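You operate a simulated robot arm through the tools that you are given. There is no shell and no other tool.

You run a simulated robot arm. Do the job below in one go: nothing can be reset, and whatever is moved stays where it is left.

Task
Charge the orange battery till the charger's light shows green.
Fine: dock it before the orange switch goes on; switch off again before you lift it out; it ends in the orange tray's short cell; the black battery stays put. Set down upright: orange battery. Where these are worked on the way, their far stop is far enough and under half their travel is too little: orange switch.

The check looks at the end state, three seconds after you hand in, the way a careful person would. Anything else that was tipped, shoved, dropped, spilled or broken makes it a failure.

Robot
A 6-joint arm with a four-finger gripper, fixed in place. Base frame: the origin is at the foot of the arm, x ahead of it, y to its left, z up. Lengths are in mm, angles in rad, forces in N, time in s.
Its first joint turns from -2.897 to 2.897 rad. Payload 3.43 kg.
The TCP is the grasp point between the finger pads, 30 mm short of the fingertips. In the tool frame z runs along the fingers and y along their closing line. The gripper opens to 120 mm. The gripper's body begins 85 mm behind the TCP.
Orientation is told as [roll, pitch, yaw] about the base's x, y, z axes, in that order, counted from this pose: with the fingers straight down and closing along the base's y, the tool's x points along the base's -x, its y along +y and its z along -z.

Tools
- The arm moves only by the tool move_arm. Its arguments are lists of equal length, an entry for each row: "grip": the closure, from 0 (fully open) to 1 (shut); "delta_pos": the shift along the tool's x, y, z in units of 300 mm (1.0 is 300 mm), a list of three; "rotation": the turn, a rotation vector about the tool's x, y, z in units of 60 degrees (1.0 is 60 degrees), a list of three. In form: {"grip": [grip, ...], "delta_pos": [[tx, ty, tz], ...], "rotation": [[rx, ry, rz], ...]}. A call has 1 to 20 rows; each row is the pose to reach, as a shift and turn from the pose commanded when the call began, along the tool's axes at that moment. A call with a number of a shift or a turn outside -1 to 1 is refused whole. A row lasts 0.2 s, in which the tool goes at most 50 mm and 0.15 rad; a call with a longer step from one row to the next is refused whole, and so is a gripper value outside its range. Where a pose cannot be reached the arm comes as near as it can. A force on the tool above 40 N (or 10 N above the force at the start of the call, whichever is more), or a blocked arm, ends the call early, and 0.2 s more pass. The fingers move at their own pace and stop on an object; they squeeze with about 33 N. The grip force told is the motor's: it shows also when the fingers shut on nothing. Time passes only in rows, and 0.2 s behind the last, so rows that repeat a pose let the fingers close. It gives the time, the measured TCP pose, the force on the tool (base axes), the opening and the grip force at its end, in the units of the frame above (readings bear some noise), with the torque about the TCP (base axes, N m) and any sound that the robot's microphone picked up, and new pictures: "views" is both (left out), scene, wrist or none.
- Cameras (640 x 400 px; columns grow to the right, rows downward): "scene" is fixed at [219.6, 648.5, 1629]; the picture's right is [-0.57, -0.82, 0.00], its down [-0.73, 0.50, -0.46] and it looks along [0.38, -0.26, -0.89] (base axes); focal length 343 px, centre (320, 200). "wrist" rides on the gripper at [71, -17, -121] in the tool frame; the picture's right is [0.23, 0.97, 0.00], its down [-0.81, 0.19, -0.55] and it looks along [-0.54, 0.13, 0.83] (tool axes); focal length 275 px, centre (320, 200). There is no depth. A picture from a camera that has moved, and an enlarged one, comes with that camera's place and axes in the base frame and with its lens.
- zoom(camera, box): a new picture of the part [left, top, right, bottom] of that camera's present view, enlarged. No time passes.
- job_done(): hands the job in; it is judged then, once.

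Places have to be worked out from the pictures, the camera data and where the tool is seen. Open the gripper and draw the arm clear of the work before you hand the job in, unless the task says otherwise.

The tools are called after "Request:" by a JSON object that holds its "op" and its "data". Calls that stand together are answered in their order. move_arm: Moves the arm, as the interface text tells. Its arguments: {"type":"object","properties":{"grip":{"type":"array"},"delta_pos":{"type":"array"},"rotation":{"type":"array"},"views":{"type":"string","enum":["both","scene","wrist","none"]}},"required":["grip","delta_pos","rotation"]} The other tools are called the same way: zoom (camera, box) takes an enlarged picture of a part of a camera's view; job_done () hands the job in.

At the start:

```text
time: 0.0
ee_pos: [363.3, 303.9, 1174.2]
tcp_rot: [0.001, 0.001, 0.0]
ft_force: [0.7, 0.6, 0.3]
ft_torque: [0.02, 0.03, 0.0]
grip_width: 120.0
finger_force: 0.0
```

scene: 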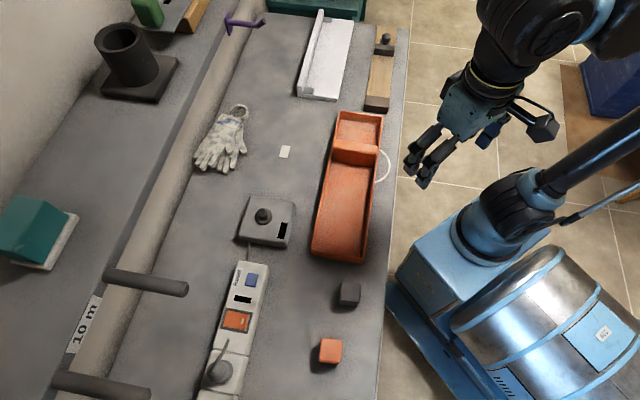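
wrist: 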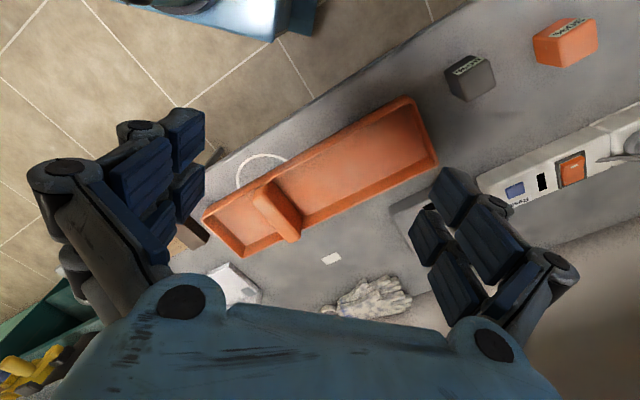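

I'll look closer at the main items first: the charger, batteries, switch strip, and tray.

Request:
{"op": "zoom", "data": {"camera": "scene", "box": [180, 180, 400, 400]}}

Request:
{"op": "zoom", "data": {"camera": "scene", "box": [280, 90, 420, 280]}}

Request:
{"op": "zoom", "data": {"camera": "wrist", "box": [400, 0, 640, 250]}}

Request:
{"op": "zoom", "data": {"camera": "scene", "box": [190, 240, 290, 400]}}

```text
1.82 times, centred on (290, 290) of scene
camera zoom: at [219.6, 648.5, 1629.0], right [-0.57, -0.82, 0.0], down [-0.73, 0.5, -0.46], along [0.38, -0.26, -0.89], focal length 624 px, centre (374, 36)
```

zoom: 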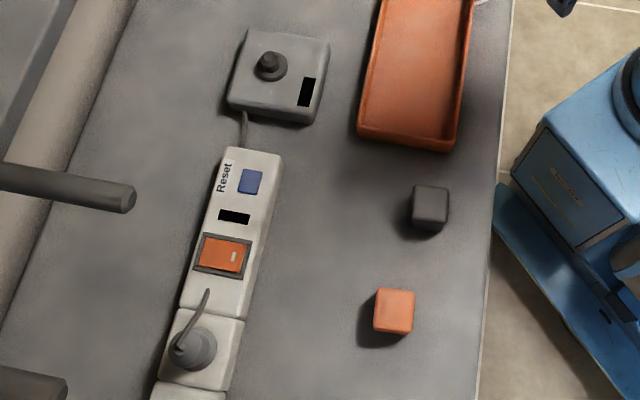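

```text
2.11 times, centred on (350, 185) of scene
camera zoom: at [219.6, 648.5, 1629.0], right [-0.57, -0.82, 0.0], down [-0.73, 0.5, -0.46], along [0.38, -0.26, -0.89], focal length 722 px, centre (257, 232)
```

zoom: 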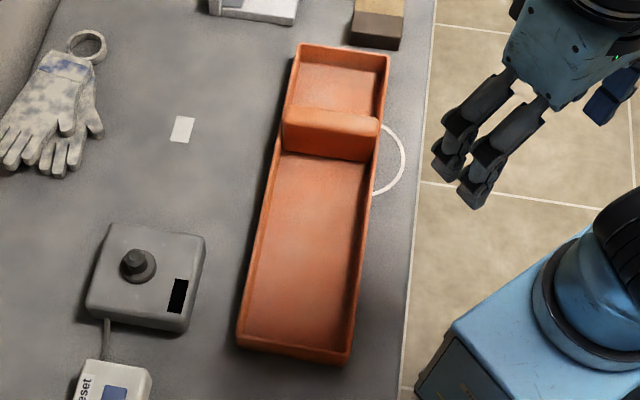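

```text
1.60 times, centred on (520, 125) of wrist
camera zoom: at [292.1, 287.6, 1296.4], right [-0.23, 0.97, 0.0], down [0.81, 0.19, 0.55], along [0.54, 0.13, -0.83], focal length 440 px, centre (0, 320)
```

zoom: 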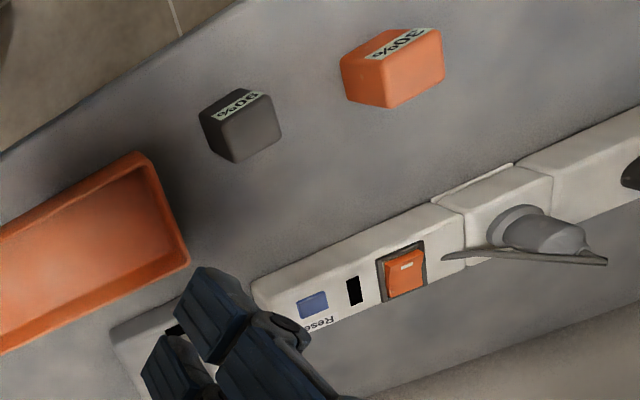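

```text
2.50 times, centred on (240, 320) of scene
camera zoom: at [219.6, 648.5, 1629.0], right [-0.57, -0.82, 0.0], down [-0.73, 0.5, -0.46], along [0.38, -0.26, -0.89], focal length 857 px, centre (520, -100)
```

zoom: 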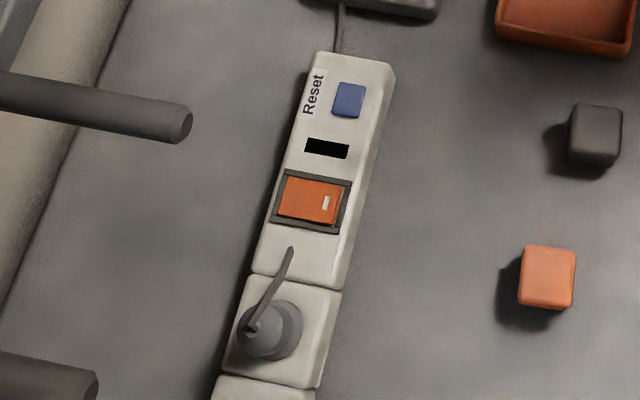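

The table seems to be near z≈857, with the orange battery near (247, 602), the charger near (567, 567), the switch near (403, 728), and the short cell near (668, 206). I'll move the arm up over the battery side to look closer, staying high.

Request:
{"op": "move_arm", "data": {"grip": [0, 0, 0, 0, 0, 0, 0, 0], "delta_pos": [[0.068, 0.107, 0.0475], [0.136, 0.213, 0.095], [0.204, 0.32, 0.1425], [0.272, 0.427, 0.19], [0.339, 0.533, 0.2375], [0.407, 0.64, 0.285], [0.475, 0.746, 0.3325], [0.543, 0.853, 0.38]], "rotation": [[0, 0, 0], [0, 0, 0], [0, 0, 0], [0, 0, 0], [0, 0, 0], [0, 0, 0], [0, 0, 0], [0, 0, 0]]}}

```text
time: 1.8
ee_pos: [188.5, 562.7, 1060.9]
tcp_rot: [0.004, -0.014, 0.001]
ft_force: [-0.8, -1.0, 1.3]
ft_torque: [0.02, 0.01, 0.01]
grip_width: 119.7
finger_force: 0.0
camera wrist: at [116.0, 544.8, 1182.7], right [-0.23, 0.97, 0.0], down [0.8, 0.19, 0.56], along [0.55, 0.13, -0.83], focal length 275 px, centre (320, 200)
```

scene: 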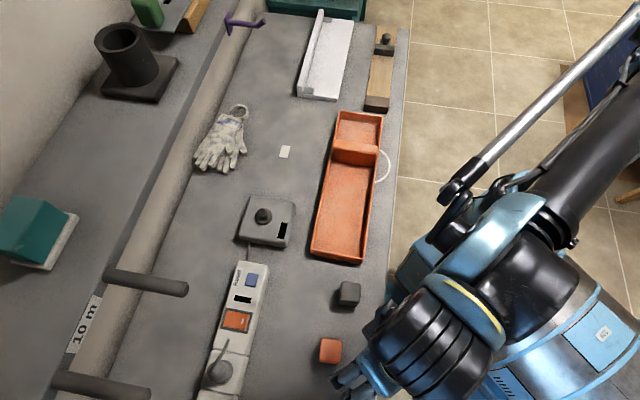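
wrist: 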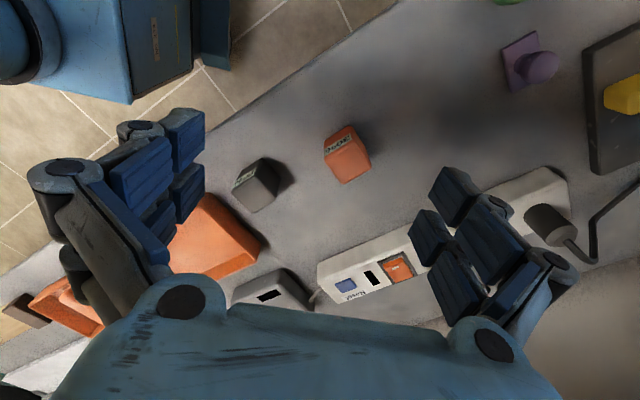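

The arm went where intended, with a small lag. I'll zoom on the battery and the strip in the wrist view.

Request:
{"op": "zoom", "data": {"camera": "wrist", "box": [220, 100, 400, 220]}}

Request:
{"op": "zoom", "data": {"camera": "wrist", "box": [220, 200, 460, 340]}}

```text
3.33 times, centred on (310, 160) of wrist
camera zoom: at [116.0, 544.8, 1182.7], right [-0.23, 0.97, 0.0], down [0.8, 0.19, 0.56], along [0.55, 0.13, -0.83], focal length 918 px, centre (353, 333)
```

zoom: 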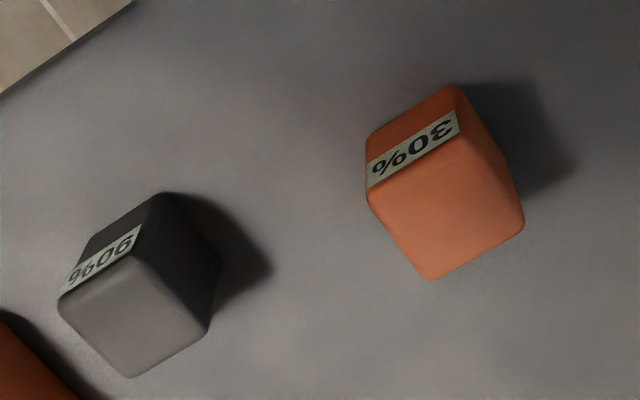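

```text
2.67 times, centred on (340, 270) of wrist
camera zoom: at [116.0, 544.8, 1182.7], right [-0.23, 0.97, 0.0], down [0.8, 0.19, 0.56], along [0.55, 0.13, -0.83], focal length 734 px, centre (267, 13)
```

zoom: 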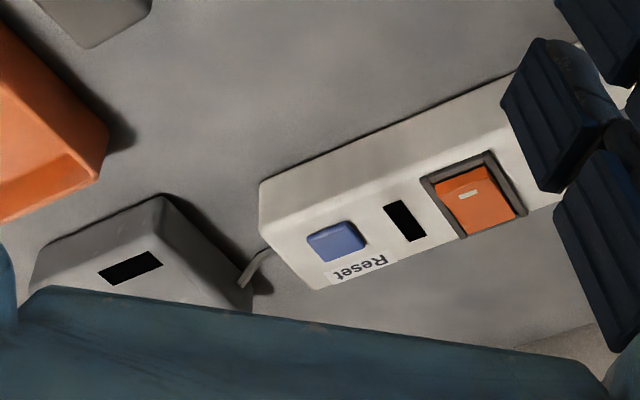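

The battery is upright, with its label on a side face. Next I'll move over toward the charger to see its dock shape (the round post) and its light.

Request:
{"op": "move_arm", "data": {"grip": [0, 0, 0, 0, 0, 0, 0, 0], "delta_pos": [[-0.133, -0.01, -0.01], [-0.267, -0.02, -0.02], [-0.4, -0.03, -0.03], [-0.533, -0.04, -0.04], [-0.667, -0.05, -0.05], [-0.8, -0.06, -0.06], [-0.933, -0.067, -0.067], [-0.933, -0.067, -0.067]], "rotation": [[0, 0, 0], [0, 0, 0], [0, 0, 0], [0, 0, 0], [0, 0, 0], [0, 0, 0], [0, 0, 0], [0, 0, 0]]}}

```text
time: 3.6
ee_pos: [468.6, 540.9, 1087.9]
tcp_rot: [0.001, -0.012, -0.001]
ft_force: [0.7, 0.4, -0.3]
ft_torque: [-0.03, -0.02, -0.02]
grip_width: 120.0
finger_force: 0.1
camera wrist: at [396.2, 523.9, 1207.4], right [-0.23, 0.97, 0.0], down [0.8, 0.19, 0.56], along [0.55, 0.13, -0.83], focal length 275 px, centre (320, 200)
```

scene: 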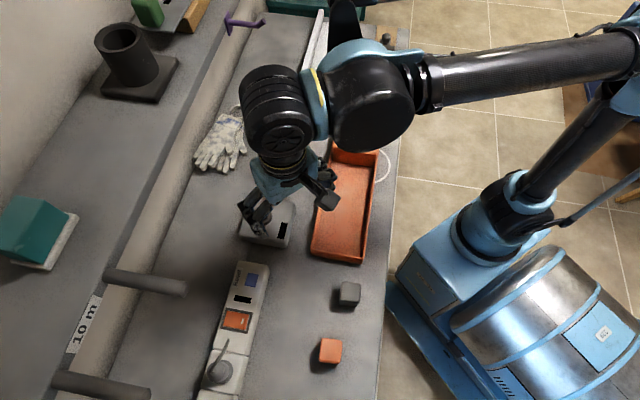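
wrist: 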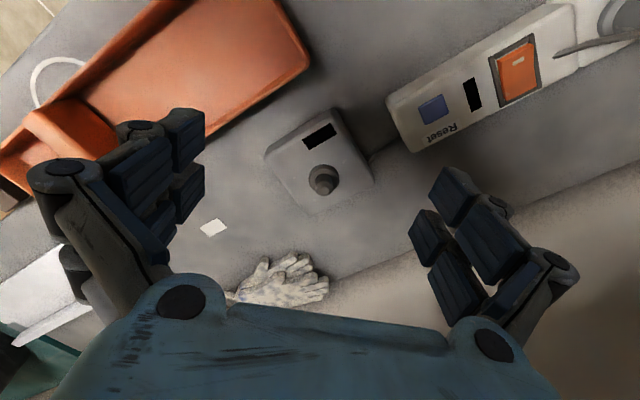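

Request:
{"op": "zoom", "data": {"camera": "wrist", "box": [250, 95, 400, 215]}}

Request:
{"op": "zoom", "data": {"camera": "wrist", "box": [380, 0, 640, 160]}}

Request:
{"op": "zoom", "data": {"camera": "wrist", "box": [0, 0, 320, 220]}}

```text
3.33 times, centred on (325, 155) of wrist
camera zoom: at [396.2, 523.9, 1207.4], right [-0.23, 0.97, 0.0], down [0.8, 0.19, 0.56], along [0.55, 0.13, -0.83], focal length 918 px, centre (303, 350)
```

zoom: 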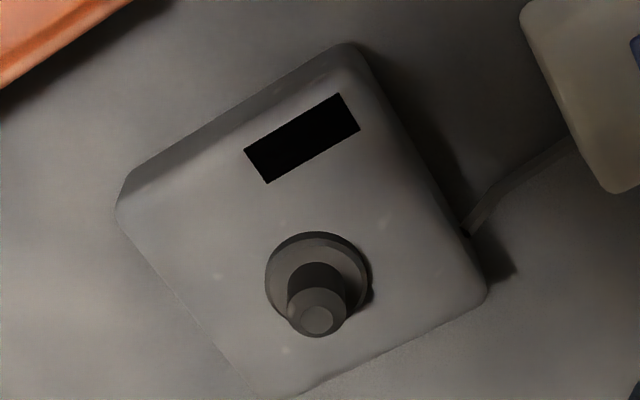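

```text
2.46 times, centred on (510, 80) of wrist
camera zoom: at [396.2, 523.9, 1207.4], right [-0.23, 0.97, 0.0], down [0.8, 0.19, 0.56], along [0.55, 0.13, -0.83], focal length 678 px, centre (-148, 495)
```

zoom: 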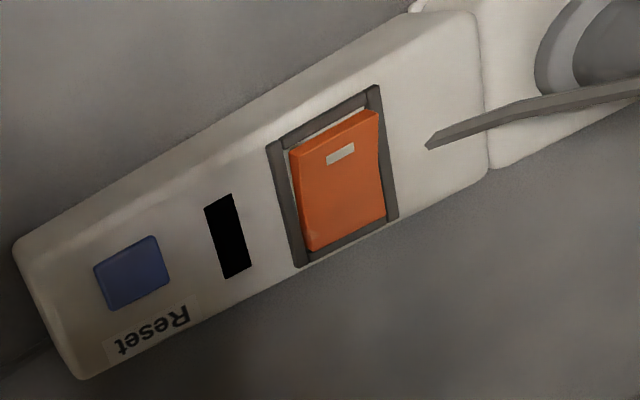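

```text
1.82 times, centred on (160, 110) of wrist
camera zoom: at [396.2, 523.9, 1207.4], right [-0.23, 0.97, 0.0], down [0.8, 0.19, 0.56], along [0.55, 0.13, -0.83], focal length 500 px, centre (611, 364)
```

zoom: 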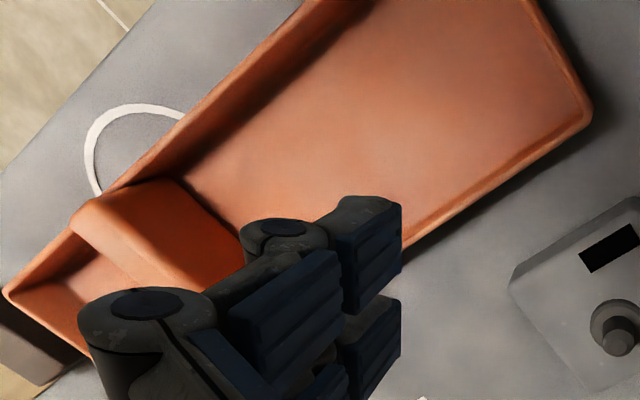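

The charger has an upright post with a collar (the dock) plus a black display as its light; the battery should sit on the post. Next I'll get a closer look at the orange rocker to see which end is raised, staying clear of the rods.

Request:
{"op": "move_arm", "data": {"grip": [0, 0, 0, 0, 0, 0, 0], "delta_pos": [[0.083, 0.083, 0.039], [0.167, 0.167, 0.078], [0.25, 0.25, 0.117], [0.333, 0.333, 0.155], [0.417, 0.417, 0.194], [0.5, 0.5, 0.233], [0.5, 0.5, 0.233]], "rotation": [[0, 0, 0], [0, 0, 0], [0, 0, 0], [0, 0, 0], [0, 0, 0], [0, 0, 0], [0, 0, 0]]}}

```text
time: 5.2
ee_pos: [317.2, 690.2, 1014.9]
tcp_rot: [0.003, -0.01, 0.0]
ft_force: [0.3, 0.2, 0.6]
ft_torque: [0.03, -0.01, 0.0]
grip_width: 119.9
finger_force: 0.0
camera wrist: at [244.1, 672.9, 1135.6], right [-0.23, 0.97, 0.0], down [0.8, 0.19, 0.56], along [0.55, 0.13, -0.83], focal length 275 px, centre (320, 200)
```

scene: 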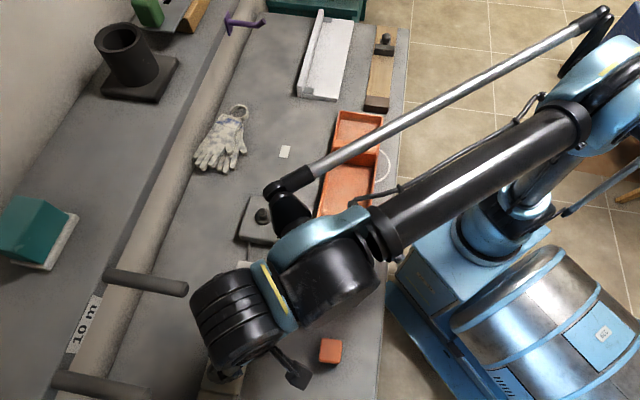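
wrist: 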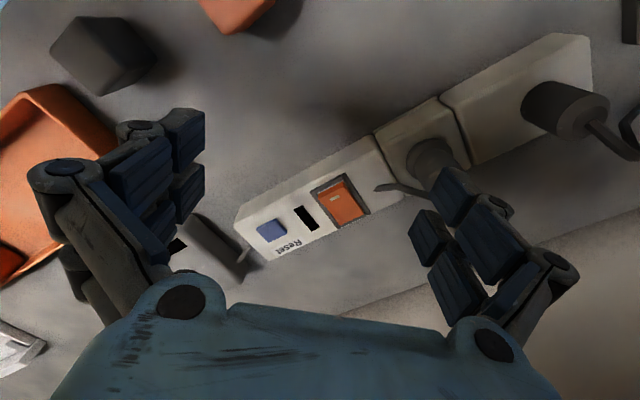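

Request:
{"op": "zoom", "data": {"camera": "wrist", "box": [230, 130, 450, 270]}}

Request:
{"op": "zoom", "data": {"camera": "wrist", "box": [300, 160, 390, 230]}}

Request:
{"op": "zoom", "data": {"camera": "wrist", "box": [30, 0, 290, 110]}}

```text
2.86 times, centred on (340, 200) of wrist
camera zoom: at [244.1, 672.9, 1135.6], right [-0.23, 0.97, 0.0], down [0.8, 0.19, 0.56], along [0.55, 0.13, -0.83], focal length 786 px, centre (263, 200)
```

zoom: 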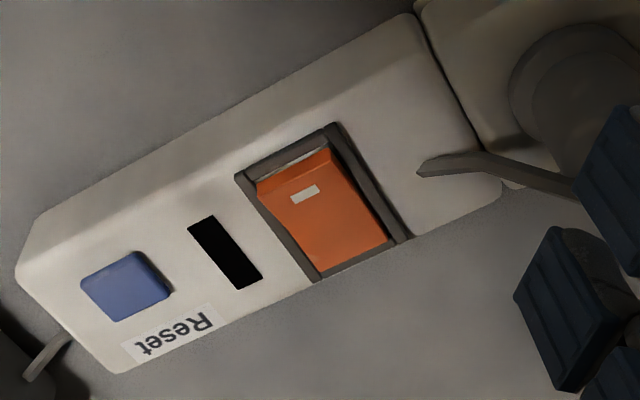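

```text
5.71 times, centred on (345, 195) of wrist
camera zoom: at [244.1, 672.9, 1135.6], right [-0.23, 0.97, 0.0], down [0.8, 0.19, 0.56], along [0.55, 0.13, -0.83], focal length 1573 px, centre (177, 229)
```

zoom: 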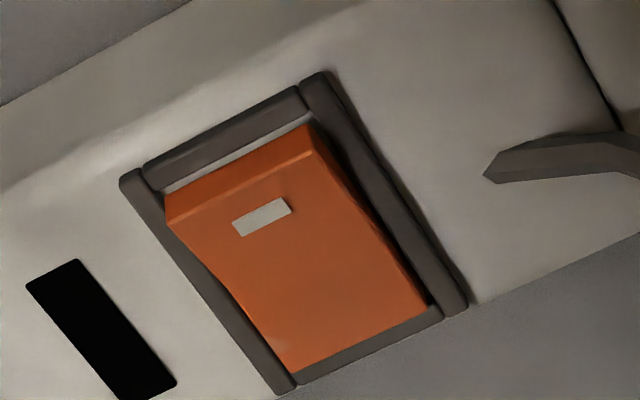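

```text
2.46 times, centred on (160, 55) of wrist
camera zoom: at [244.1, 672.9, 1135.6], right [-0.23, 0.97, 0.0], down [0.8, 0.19, 0.56], along [0.55, 0.13, -0.83], focal length 678 px, centre (714, 557)
```

zoom: 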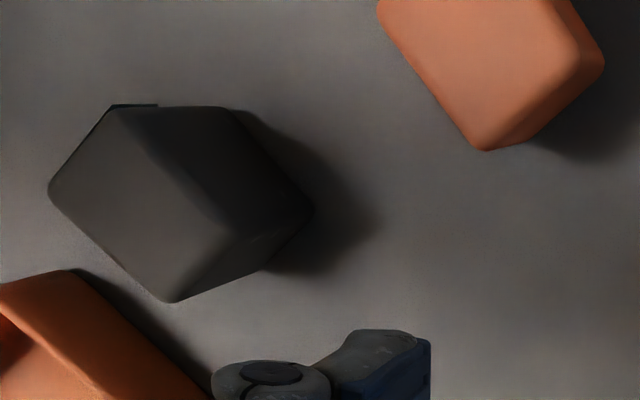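

The rocker's marked end (toward the robot) is raised, so pressing that end switches it on; its frame is centred near (399, 733) with its top at z≈897. I can't yet place the dark rods in height, so I'll back off and up to see them from above.

Request:
{"op": "move_arm", "data": {"grip": [0, 0, 0, 0, 0, 0, 0, 0, 0, 0, 0], "delta_pos": [[0, -0.14, -0.06], [0, -0.28, -0.12], [0, -0.42, -0.18], [-0.03, -0.56, -0.25], [-0.1, -0.67, -0.33], [-0.17, -0.7, -0.45], [-0.25, -0.7, -0.58], [-0.32, -0.7, -0.7], [-0.4, -0.7, -0.8], [-0.4, -0.7, -0.9], [-0.4, -0.7, -0.9]], "rotation": [[0, 0, 0], [0, 0, 0], [0, 0, 0], [0, 0, 0], [0, 0, 0], [0, 0, 0], [0, 0, 0], [0, 0, 0], [0, 0, 0], [0, 0, 0], [0, 0, 0]]}}

```text
time: 7.6
ee_pos: [435.2, 479.2, 1288.7]
tcp_rot: [0.002, -0.013, 0.001]
ft_force: [0.4, 0.5, -0.2]
ft_torque: [0.02, -0.02, 0.01]
grip_width: 119.9
finger_force: 0.0
camera wrist: at [362.4, 462.6, 1408.5], right [-0.23, 0.97, 0.0], down [0.8, 0.19, 0.56], along [0.55, 0.13, -0.83], focal length 275 px, centre (320, 200)
```

scene: 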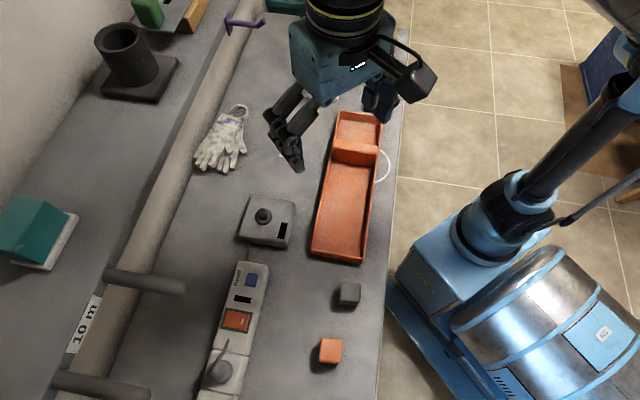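
wrist: 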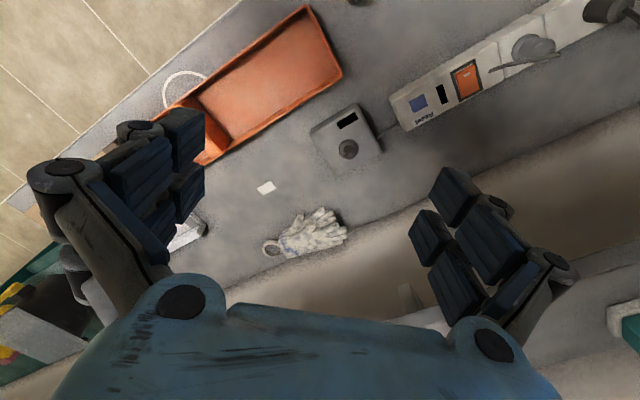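

No rods show in this wrist view where I expected them, so they may sit much higher than the bench. I'll zoom on them in the scene view.

Request:
{"op": "zoom", "data": {"camera": "scene", "box": [40, 240, 240, 400]}}

Request:
{"op": "zoom", "data": {"camera": "wrist", "box": [340, 80, 640, 380]}}

Request:
{"op": "zoom", "data": {"camera": "wrist", "box": [140, 0, 360, 150]}}

```text
2.50 times, centred on (140, 320) of scene
camera zoom: at [219.6, 648.5, 1629.0], right [-0.57, -0.82, 0.0], down [-0.73, 0.5, -0.46], along [0.38, -0.26, -0.89], focal length 857 px, centre (770, -100)
```

zoom: 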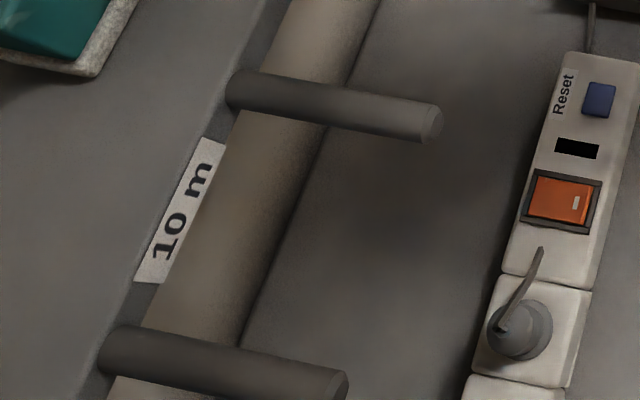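

```text
1.33 times, centred on (490, 230) of wrist
camera zoom: at [362.4, 462.6, 1408.5], right [-0.23, 0.97, 0.0], down [0.8, 0.19, 0.56], along [0.55, 0.13, -0.83], focal length 367 px, centre (93, 160)
```

zoom: 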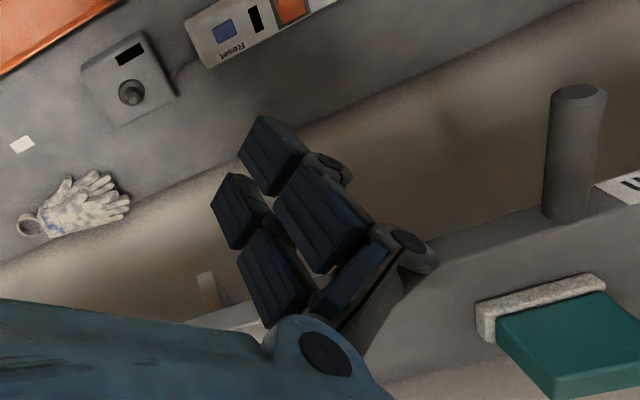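

```text
2.67 times, centred on (250, 75) of wrist
camera zoom: at [362.4, 462.6, 1408.5], right [-0.23, 0.97, 0.0], down [0.8, 0.19, 0.56], along [0.55, 0.13, -0.83], focal length 734 px, centre (507, 533)
```

zoom: 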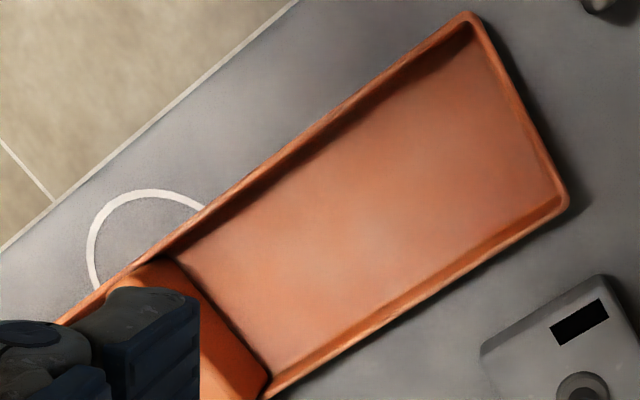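

The rods turn out to sit high: about z≈1235, with one tip near (380, 723), directly over the switch. The shelf edge is at about the same height behind it, so I'll have to tilt the tool for the switch. Now I'll go to a viewing pose over the orange battery with the gripper yawed about 49° to match it.

Request:
{"op": "move_arm", "data": {"grip": [0, 0, 0, 0, 0, 0, 0, 0, 0, 0], "delta_pos": [[0.077, 0.05, 0.116], [0.154, 0.1, 0.232], [0.231, 0.151, 0.349], [0.308, 0.201, 0.465], [0.386, 0.252, 0.581], [0.463, 0.302, 0.697], [0.54, 0.353, 0.814], [0.6, 0.403, 0.93], [0.6, 0.403, 0.93], [0.6, 0.403, 0.93]], "rotation": [[0, 0, -0.102], [0, 0, -0.204], [0, 0, -0.306], [0, 0, -0.408], [0, 0, -0.51], [0, 0, -0.613], [0, 0, -0.715], [0, 0, -0.8167], [0, 0, -0.8167], [0, 0, -0.8167]]}}

```text
time: 9.8
ee_pos: [259.0, 600.0, 1005.9]
tcp_rot: [-0.009, -0.006, 0.855]
ft_force: [0.2, 0.6, -0.3]
ft_torque: [0.01, -0.01, -0.02]
grip_width: 120.0
finger_force: 0.1
camera wrist: at [223.5, 535.7, 1126.5], right [-0.89, 0.46, -0.01], down [0.38, 0.74, 0.56], along [0.27, 0.49, -0.83], focal length 275 px, centre (320, 200)
```

scene: 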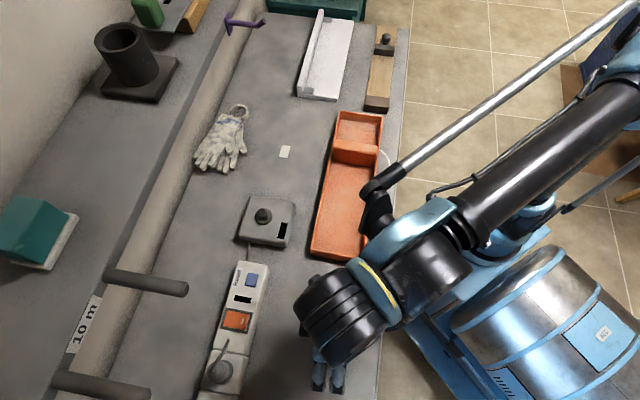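
wrist: 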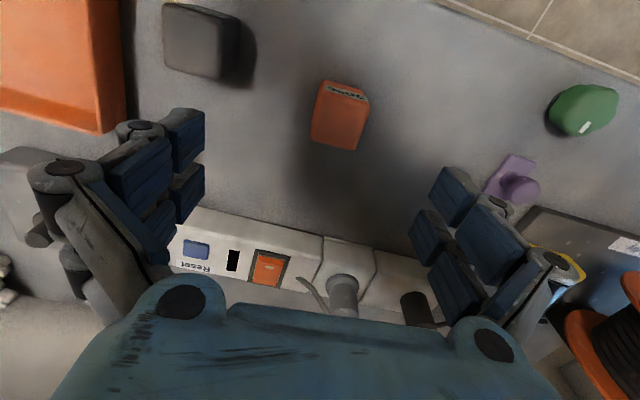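

I'm above the battery with a yaw near 49°. I'll zoom to measure the battery precisely.

Request:
{"op": "zoom", "data": {"camera": "wrist", "box": [290, 60, 390, 160]}}

Request:
{"op": "zoom", "data": {"camera": "wrist", "box": [130, 0, 290, 100]}}

```text
4.00 times, centred on (340, 110) of wrist
camera zoom: at [223.5, 535.7, 1126.5], right [-0.89, 0.46, -0.01], down [0.38, 0.74, 0.56], along [0.27, 0.49, -0.83], focal length 1101 px, centre (240, 560)
```

zoom: 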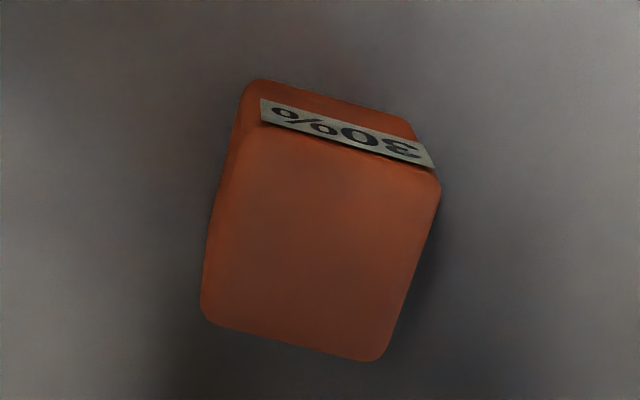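

```text
4.00 times, centred on (210, 50) of wrist
camera zoom: at [223.5, 535.7, 1126.5], right [-0.89, 0.46, -0.01], down [0.38, 0.74, 0.56], along [0.27, 0.49, -0.83], focal length 1101 px, centre (760, 800)
```

zoom: 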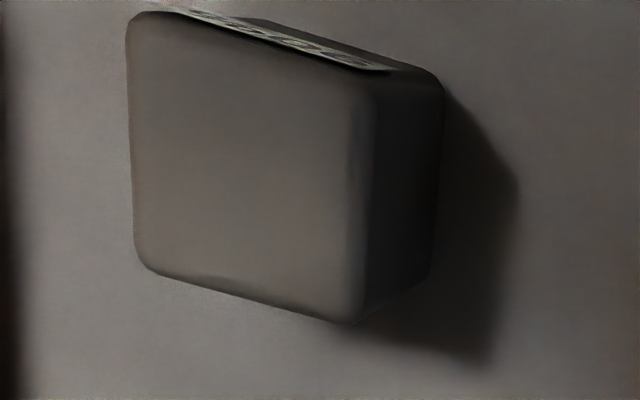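

The battery top centre comes out at about (245.4, 606.8, 901), with yaw≈49.5°, a ~41 mm cube on a table at z≈858. The black battery is about 120 mm off along the closing line, so I'll half close the fingers and descend to just above the battery to check alignment.

Request:
{"op": "move_arm", "data": {"grip": [0.2, 0.35, 0.35, 0.35, 0.35], "delta_pos": [[0.006, 0.025, 0.05], [0.0127, 0.049, 0.12], [0.0127, 0.049, 0.2], [0.0127, 0.049, 0.22], [0.0127, 0.049, 0.22]], "rotation": [[-0.004, 0.003, -0.005], [-0.0086, 0.0057, -0.01], [-0.0086, 0.0057, -0.01], [-0.0086, 0.0057, -0.01], [-0.0086, 0.0057, -0.01]]}}

```text
time: 11.0
ee_pos: [245.3, 607.3, 939.6]
tcp_rot: [0.0, -0.004, 0.865]
ft_force: [-0.4, 0.3, -0.3]
ft_torque: [0.02, -0.03, 0.01]
grip_width: 78.1
finger_force: 0.1
camera wrist: at [211.9, 542.0, 1060.4], right [-0.89, 0.46, 0.0], down [0.38, 0.74, 0.56], along [0.25, 0.49, -0.83], focal length 275 px, centre (320, 200)
```

scene: 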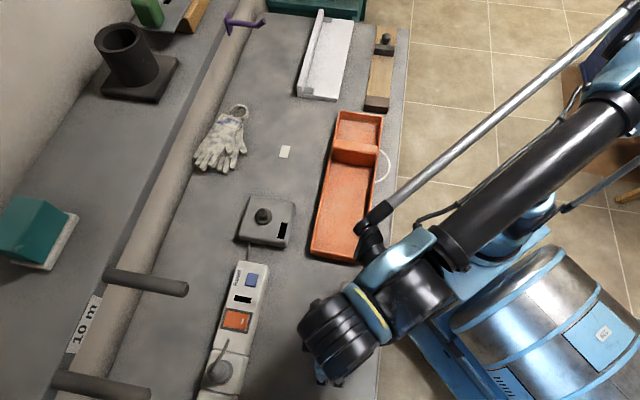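
wrist: 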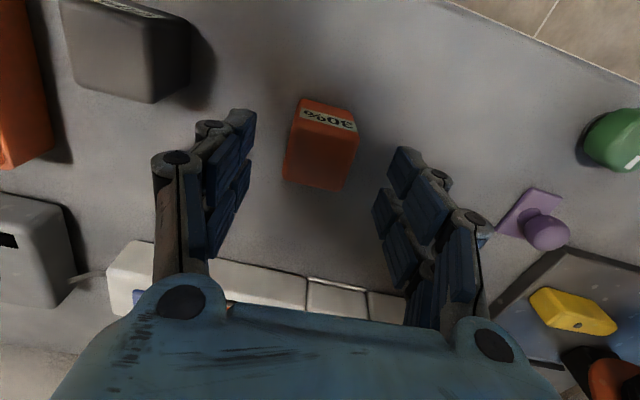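

The reading puts the TCP over (245.3, 607.3). I'll zoom to verify the battery is centred between the fingers.

Request:
{"op": "zoom", "data": {"camera": "wrist", "box": [220, 60, 420, 220]}}

```text
2.50 times, centred on (320, 140) of wrist
camera zoom: at [211.9, 542.0, 1060.4], right [-0.89, 0.46, 0.0], down [0.38, 0.74, 0.56], along [0.25, 0.49, -0.83], focal length 688 px, centre (320, 350)
```

zoom: 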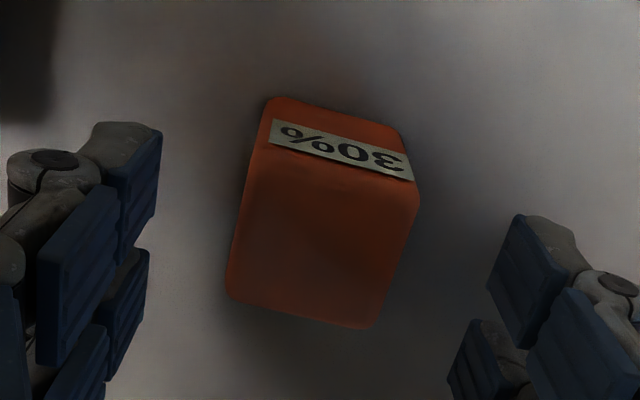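

The battery is centred between the fingers and the yaw matches. I'll descend to TCP z≈899 and then close.

Request:
{"op": "move_arm", "data": {"grip": [0.35, 0.35, 0.35, 0.7, 0.8, 0.8, 0.8], "delta_pos": [[0, 0, 0.07], [0, 0, 0.135], [0, 0, 0.135], [0, 0, 0.135], [0, 0, 0.135], [0, 0, 0.135], [0, 0, 0.135]], "rotation": [[0, 0, 0], [0, 0, 0], [0, 0, 0], [0, 0, 0], [0, 0, 0], [0, 0, 0], [0, 0, 0]]}}

```text
time: 12.6
ee_pos: [245.4, 608.6, 898.0]
tcp_rot: [0.0, -0.004, 0.865]
ft_force: [-0.1, -0.5, -0.4]
ft_torque: [-0.03, 0.03, 0.04]
grip_width: 41.4
finger_force: 33.8
camera wrist: at [212.2, 542.4, 1019.9], right [-0.89, 0.46, 0.0], down [0.38, 0.74, 0.56], along [0.25, 0.49, -0.83], focal length 275 px, centre (320, 200)
```

scene: 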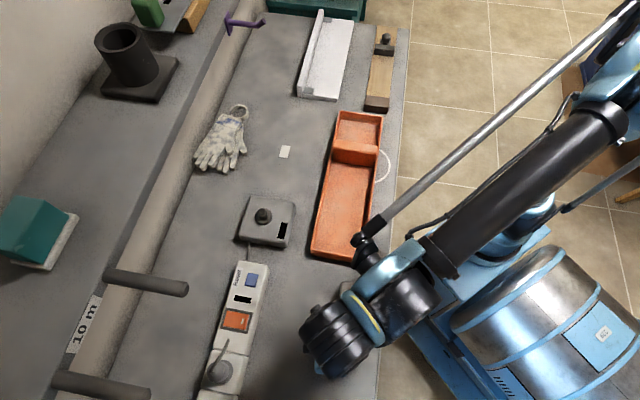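
wrist: 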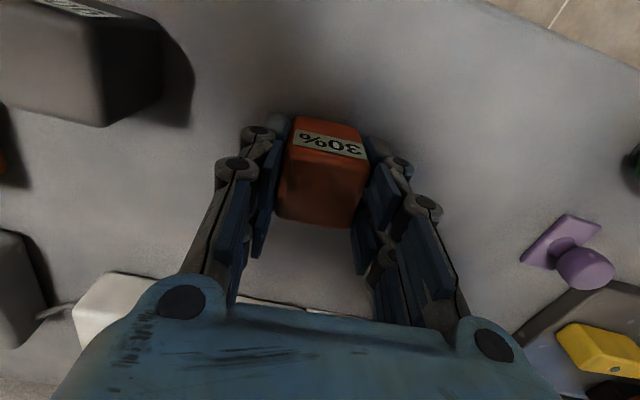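

The grip is firm (41.4 mm wide, 33.8 N). I'll lift straight up, then shift to a spot where the charger post shows beside the fingers so I can measure it accurately.

Request:
{"op": "move_arm", "data": {"grip": [0.8, 0.8, 0.8, 0.8, 0.8, 0.8, 0.8, 0.8, 0.8], "delta_pos": [[0, 0, -0.07], [0, 0, -0.21], [0, 0, -0.36], [-0.07, -0.095, -0.373], [-0.145, -0.19, -0.373], [-0.22, -0.285, -0.373], [-0.291, -0.381, -0.373], [-0.291, -0.381, -0.373], [-0.291, -0.381, -0.373]], "rotation": [[0, 0, 0], [0, 0, 0], [0, 0, 0], [0, 0, 0], [0, 0, 0], [0, 0, 0], [0, 0, 0], [0, 0, 0], [0, 0, 0]]}}

```text
time: 14.6
ee_pos: [387.4, 602.5, 1010.2]
tcp_rot: [0.002, -0.003, 0.864]
ft_force: [0.9, 0.0, -1.8]
ft_torque: [-0.01, 0.0, 0.0]
grip_width: 41.8
finger_force: 32.7
camera wrist: at [354.8, 536.6, 1131.0], right [-0.89, 0.46, 0.0], down [0.38, 0.74, 0.56], along [0.25, 0.49, -0.83], focal length 275 px, centre (320, 200)
```

scene: 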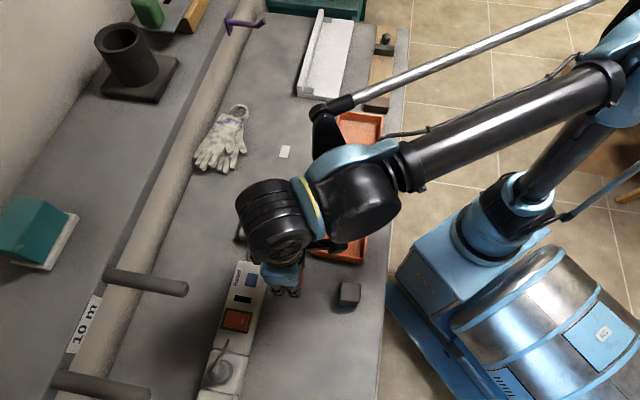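
wrist: 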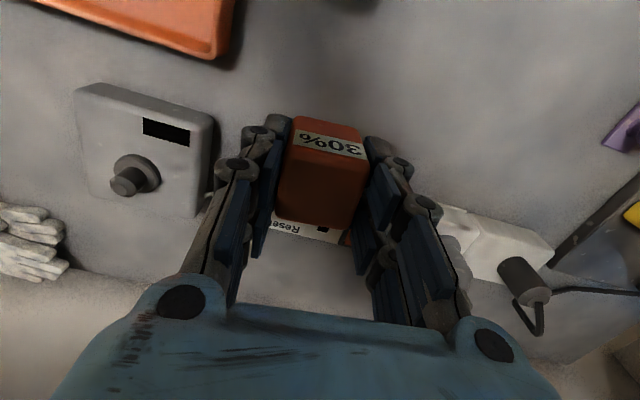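

Request:
{"op": "zoom", "data": {"camera": "wrist", "box": [70, 80, 230, 220]}}

Request:
{"op": "zoom", "data": {"camera": "wrist", "box": [260, 100, 390, 240]}}

Request:
{"op": "zoom", "data": {"camera": "scene", "box": [200, 230, 300, 360]}}

```text
2.86 times, centred on (150, 150) of wrist
camera zoom: at [354.8, 536.6, 1131.0], right [-0.89, 0.46, 0.0], down [0.38, 0.74, 0.56], along [0.25, 0.49, -0.83], focal length 786 px, centre (806, 343)
```

zoom: 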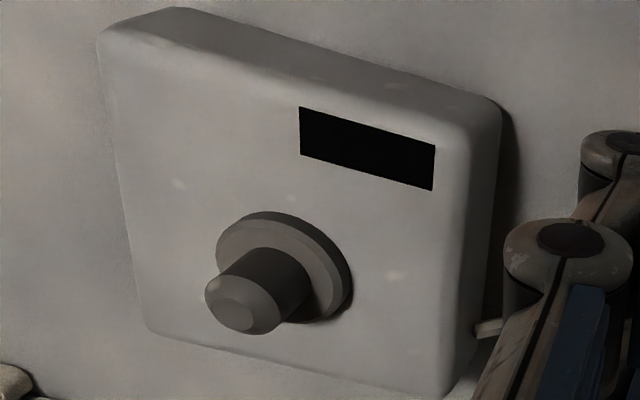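

```text
2.86 times, centred on (325, 170) of wrist
camera zoom: at [354.8, 536.6, 1131.0], right [-0.89, 0.46, 0.0], down [0.38, 0.74, 0.56], along [0.25, 0.49, -0.83], focal length 786 px, centre (306, 286)
```

zoom: 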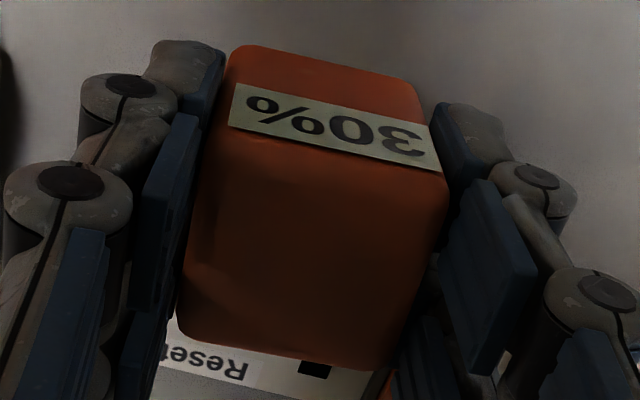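

```text
3.08 times, centred on (250, 295) of scene
camera zoom: at [219.6, 648.5, 1629.0], right [-0.57, -0.82, 0.0], down [-0.73, 0.5, -0.46], along [0.38, -0.26, -0.89], focal length 1055 px, centre (535, -92)
```

zoom: 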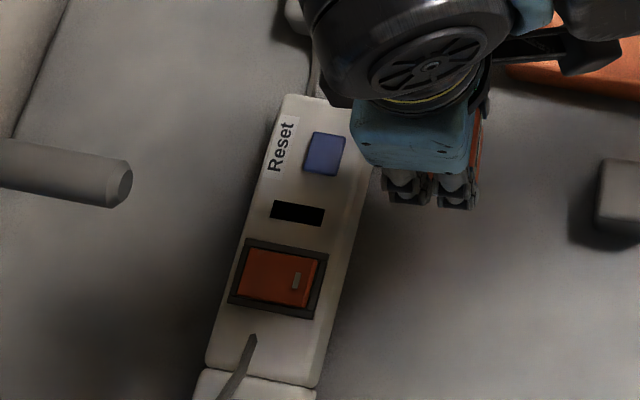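

The post top is near (569, 569, 925) and the charger deck near z≈892. I'll zoom tighter on the post to refine its axis.

Request:
{"op": "zoom", "data": {"camera": "wrist", "box": [100, 140, 180, 205]}}

Request:
{"op": "zoom", "data": {"camera": "wrist", "box": [60, 60, 240, 240]}}

```text
6.15 times, centred on (140, 172) of wrist
camera zoom: at [354.8, 536.6, 1131.0], right [-0.89, 0.46, 0.0], down [0.38, 0.74, 0.56], along [0.25, 0.49, -0.83], focal length 1694 px, centre (1428, 369)
```

zoom: 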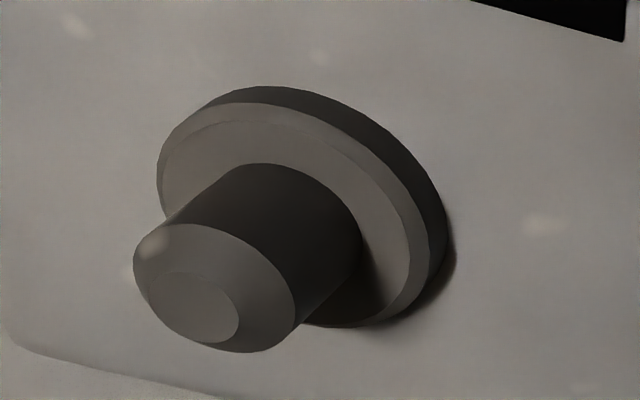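

```text
2.22 times, centred on (150, 150) of wrist
camera zoom: at [354.8, 536.6, 1131.0], right [-0.89, 0.46, 0.0], down [0.38, 0.74, 0.56], along [0.25, 0.49, -0.83], focal length 612 px, centre (698, 311)
```

zoom: 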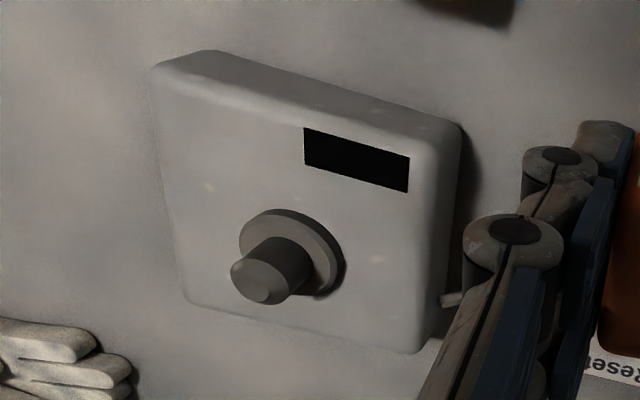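

The post axis is about (569, 569.5), with its tip at z≈925 and the collar top near 900; the battery sits centred in the grip. I'll move above the post at a height that clears it, turning to match the charger's yaw (~45.5°).

Request:
{"op": "move_arm", "data": {"grip": [0.8, 0.8, 0.8, 0.8, 0.8, 0.8, 0.8, 0.8], "delta_pos": [[-0.055, -0.095, 0], [-0.118, -0.202, 0], [-0.181, -0.31, 0], [-0.245, -0.42, 0], [-0.3104, -0.5318, 0.02], [-0.3104, -0.5318, 0.07], [-0.3104, -0.5318, 0.0833], [-0.3104, -0.5318, 0.0833]], "rotation": [[0, 0, 0.013], [0, 0, 0.027], [0, 0, 0.04], [0, 0, 0.053], [0.0019, 0.0029, 0.0667], [0.0019, 0.0029, 0.0667], [0.0019, 0.0029, 0.0667], [0.0019, 0.0029, 0.0667]]}}

```text
time: 16.4
ee_pos: [570.0, 568.2, 986.2]
tcp_rot: [-0.002, 0.0, 0.796]
ft_force: [-0.1, -0.3, -1.8]
ft_torque: [0.01, 0.01, 0.03]
grip_width: 41.5
finger_force: 33.0
camera wrist: at [533.3, 505.5, 1108.3], right [-0.86, 0.52, 0.0], down [0.43, 0.71, 0.55], along [0.29, 0.47, -0.83], focal length 275 px, centre (320, 200)
```

scene: 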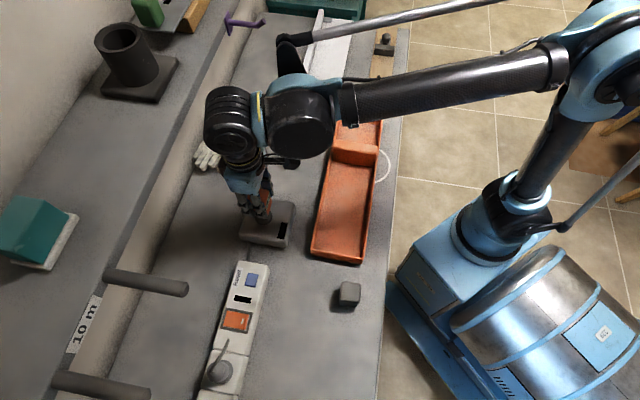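
wrist: 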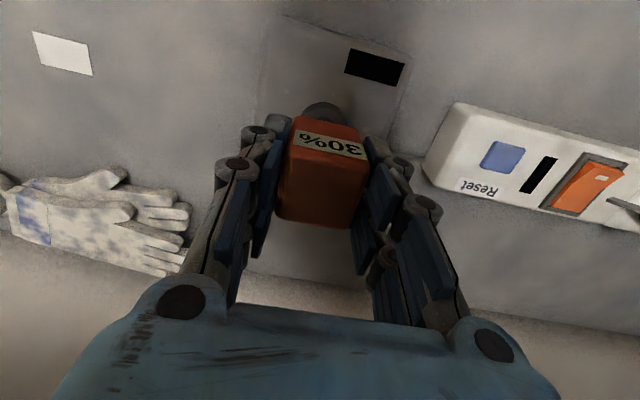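

The battery is over the post; the collar edge peeks out behind the battery in the wrist view. I'll zoom to check the alignment.

Request:
{"op": "zoom", "data": {"camera": "wrist", "box": [260, 80, 390, 170]}}

Request:
{"op": "zoom", "data": {"camera": "scene", "box": [210, 170, 310, 260]}}

```text
4.44 times, centred on (325, 125) of wrist
camera zoom: at [533.3, 505.5, 1108.3], right [-0.86, 0.52, 0.0], down [0.43, 0.71, 0.55], along [0.29, 0.47, -0.83], focal length 1224 px, centre (298, 533)
```

zoom: 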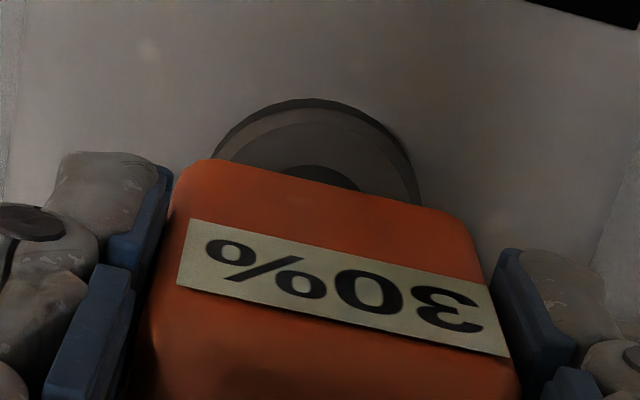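

```text
4.44 times, centred on (260, 215) of scene
camera zoom: at [219.6, 648.5, 1629.0], right [-0.57, -0.82, 0.0], down [-0.73, 0.5, -0.46], along [0.38, -0.26, -0.89], focal length 1524 px, centre (587, 133)
```

zoom: 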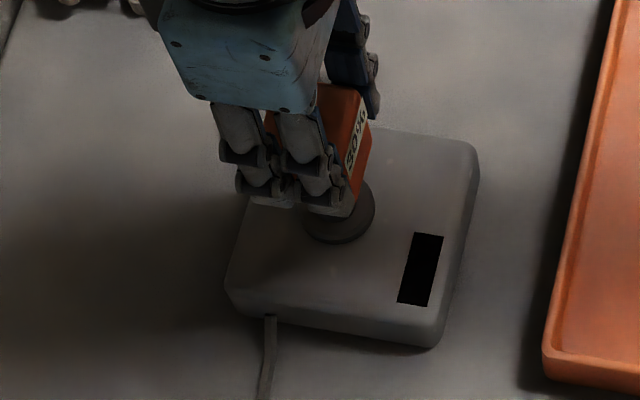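

Alignment looks good to within about 1 mm. I'll nudge slightly and descend until the chamfered tip should be inside the socket, watching the force.

Request:
{"op": "move_arm", "data": {"grip": [0.8, 0.8, 0.8, 0.8, 0.8, 0.8], "delta_pos": [[-0.0033, 0.0027, 0.02], [-0.0033, 0.0027, 0.04], [-0.0033, 0.0027, 0.06], [-0.0033, 0.0027, 0.08], [-0.0033, 0.0027, 0.095], [-0.0033, 0.0027, 0.095]], "rotation": [[0, 0, 0], [0, 0, 0], [0, 0, 0], [0, 0, 0], [0, 0, 0], [0, 0, 0]]}}

```text
time: 17.8
ee_pos: [570.7, 568.4, 956.6]
tcp_rot: [-0.003, 0.002, 0.796]
ft_force: [-0.3, 0.1, -1.7]
ft_torque: [-0.04, 0.04, 0.01]
grip_width: 41.5
finger_force: 33.1
camera wrist: at [533.4, 505.6, 1078.8], right [-0.86, 0.52, 0.0], down [0.43, 0.71, 0.55], along [0.29, 0.47, -0.83], focal length 275 px, centre (320, 200)
```

scene: 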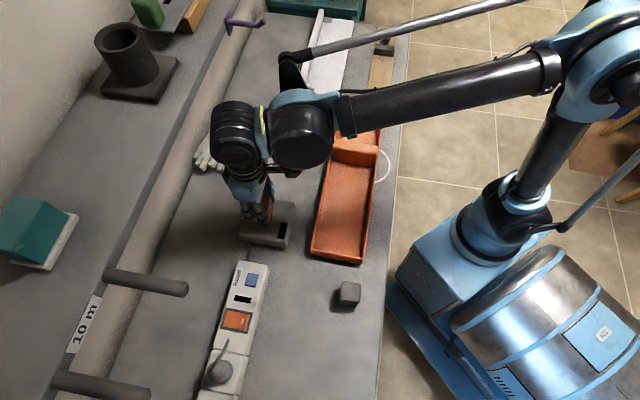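
wrist: 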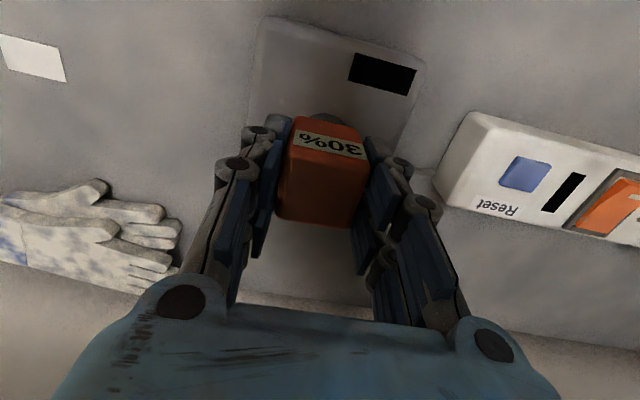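

No extra force with the tip already about 9 mm inside. I'll check the collar against the battery once more before continuing.

Request:
{"op": "zoom", "data": {"camera": "wrist", "box": [260, 80, 390, 170]}}

Request:
{"op": "zoom", "data": {"camera": "scene", "box": [220, 180, 310, 260]}}

```text
4.44 times, centred on (325, 125) of wrist
camera zoom: at [533.4, 505.6, 1078.8], right [-0.86, 0.52, 0.0], down [0.43, 0.71, 0.55], along [0.29, 0.47, -0.83], focal length 1224 px, centre (298, 533)
```

zoom: 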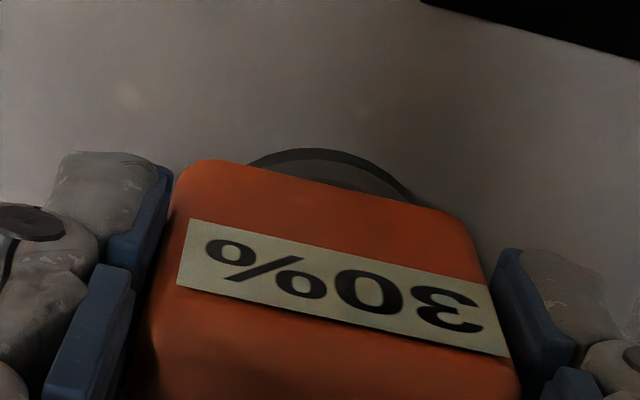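

```text
5.00 times, centred on (265, 220) of scene
camera zoom: at [219.6, 648.5, 1629.0], right [-0.57, -0.82, 0.0], down [-0.73, 0.5, -0.46], along [0.38, -0.26, -0.89], focal length 1715 px, centre (595, 100)
```

zoom: 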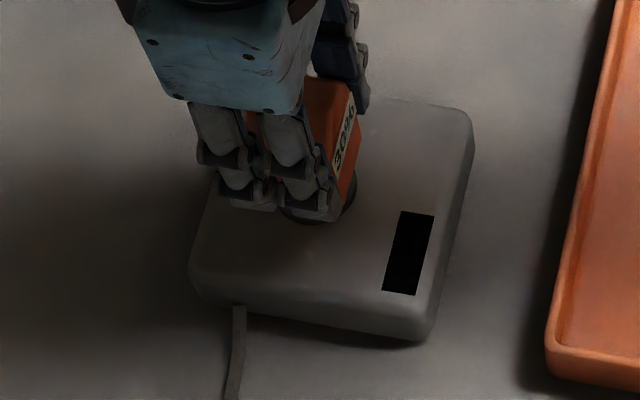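

I'm continuing down slowly toward the seat near TCP z≈941.

Request:
{"op": "move_arm", "data": {"grip": [0.8, 0.8, 0.8, 0.8, 0.8, 0.8], "delta_pos": [[0, 0, 0.012], [0, 0, 0.024], [0, 0, 0.036], [0, 0, 0.047], [0, 0, 0.047], [0, 0, 0.047]], "rotation": [[0, 0, 0], [0, 0, 0], [0, 0, 0], [0, 0, 0], [0, 0, 0], [0, 0, 0]]}}

```text
time: 19.2
ee_pos: [570.3, 568.6, 943.8]
tcp_rot: [-0.002, -0.002, 0.796]
ft_force: [3.3, -1.8, 23.6]
ft_torque: [-0.08, -0.08, 0.02]
grip_width: 41.6
finger_force: 33.2
camera wrist: at [532.5, 505.4, 1065.9], right [-0.86, 0.52, 0.0], down [0.43, 0.71, 0.55], along [0.29, 0.47, -0.83], focal length 275 px, centre (320, 200)
```

scene: 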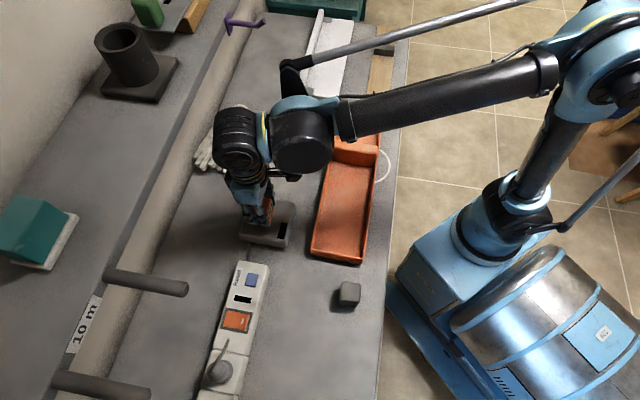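
wrist: 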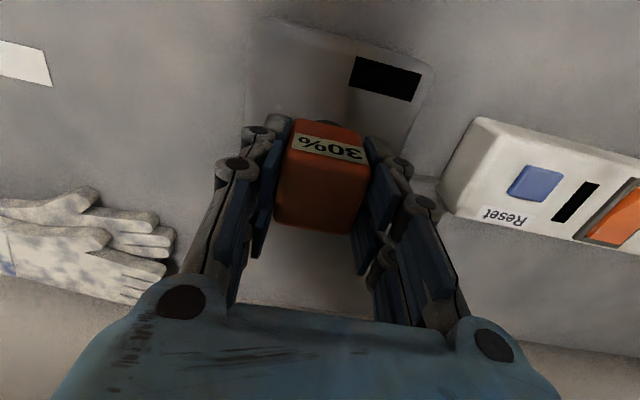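

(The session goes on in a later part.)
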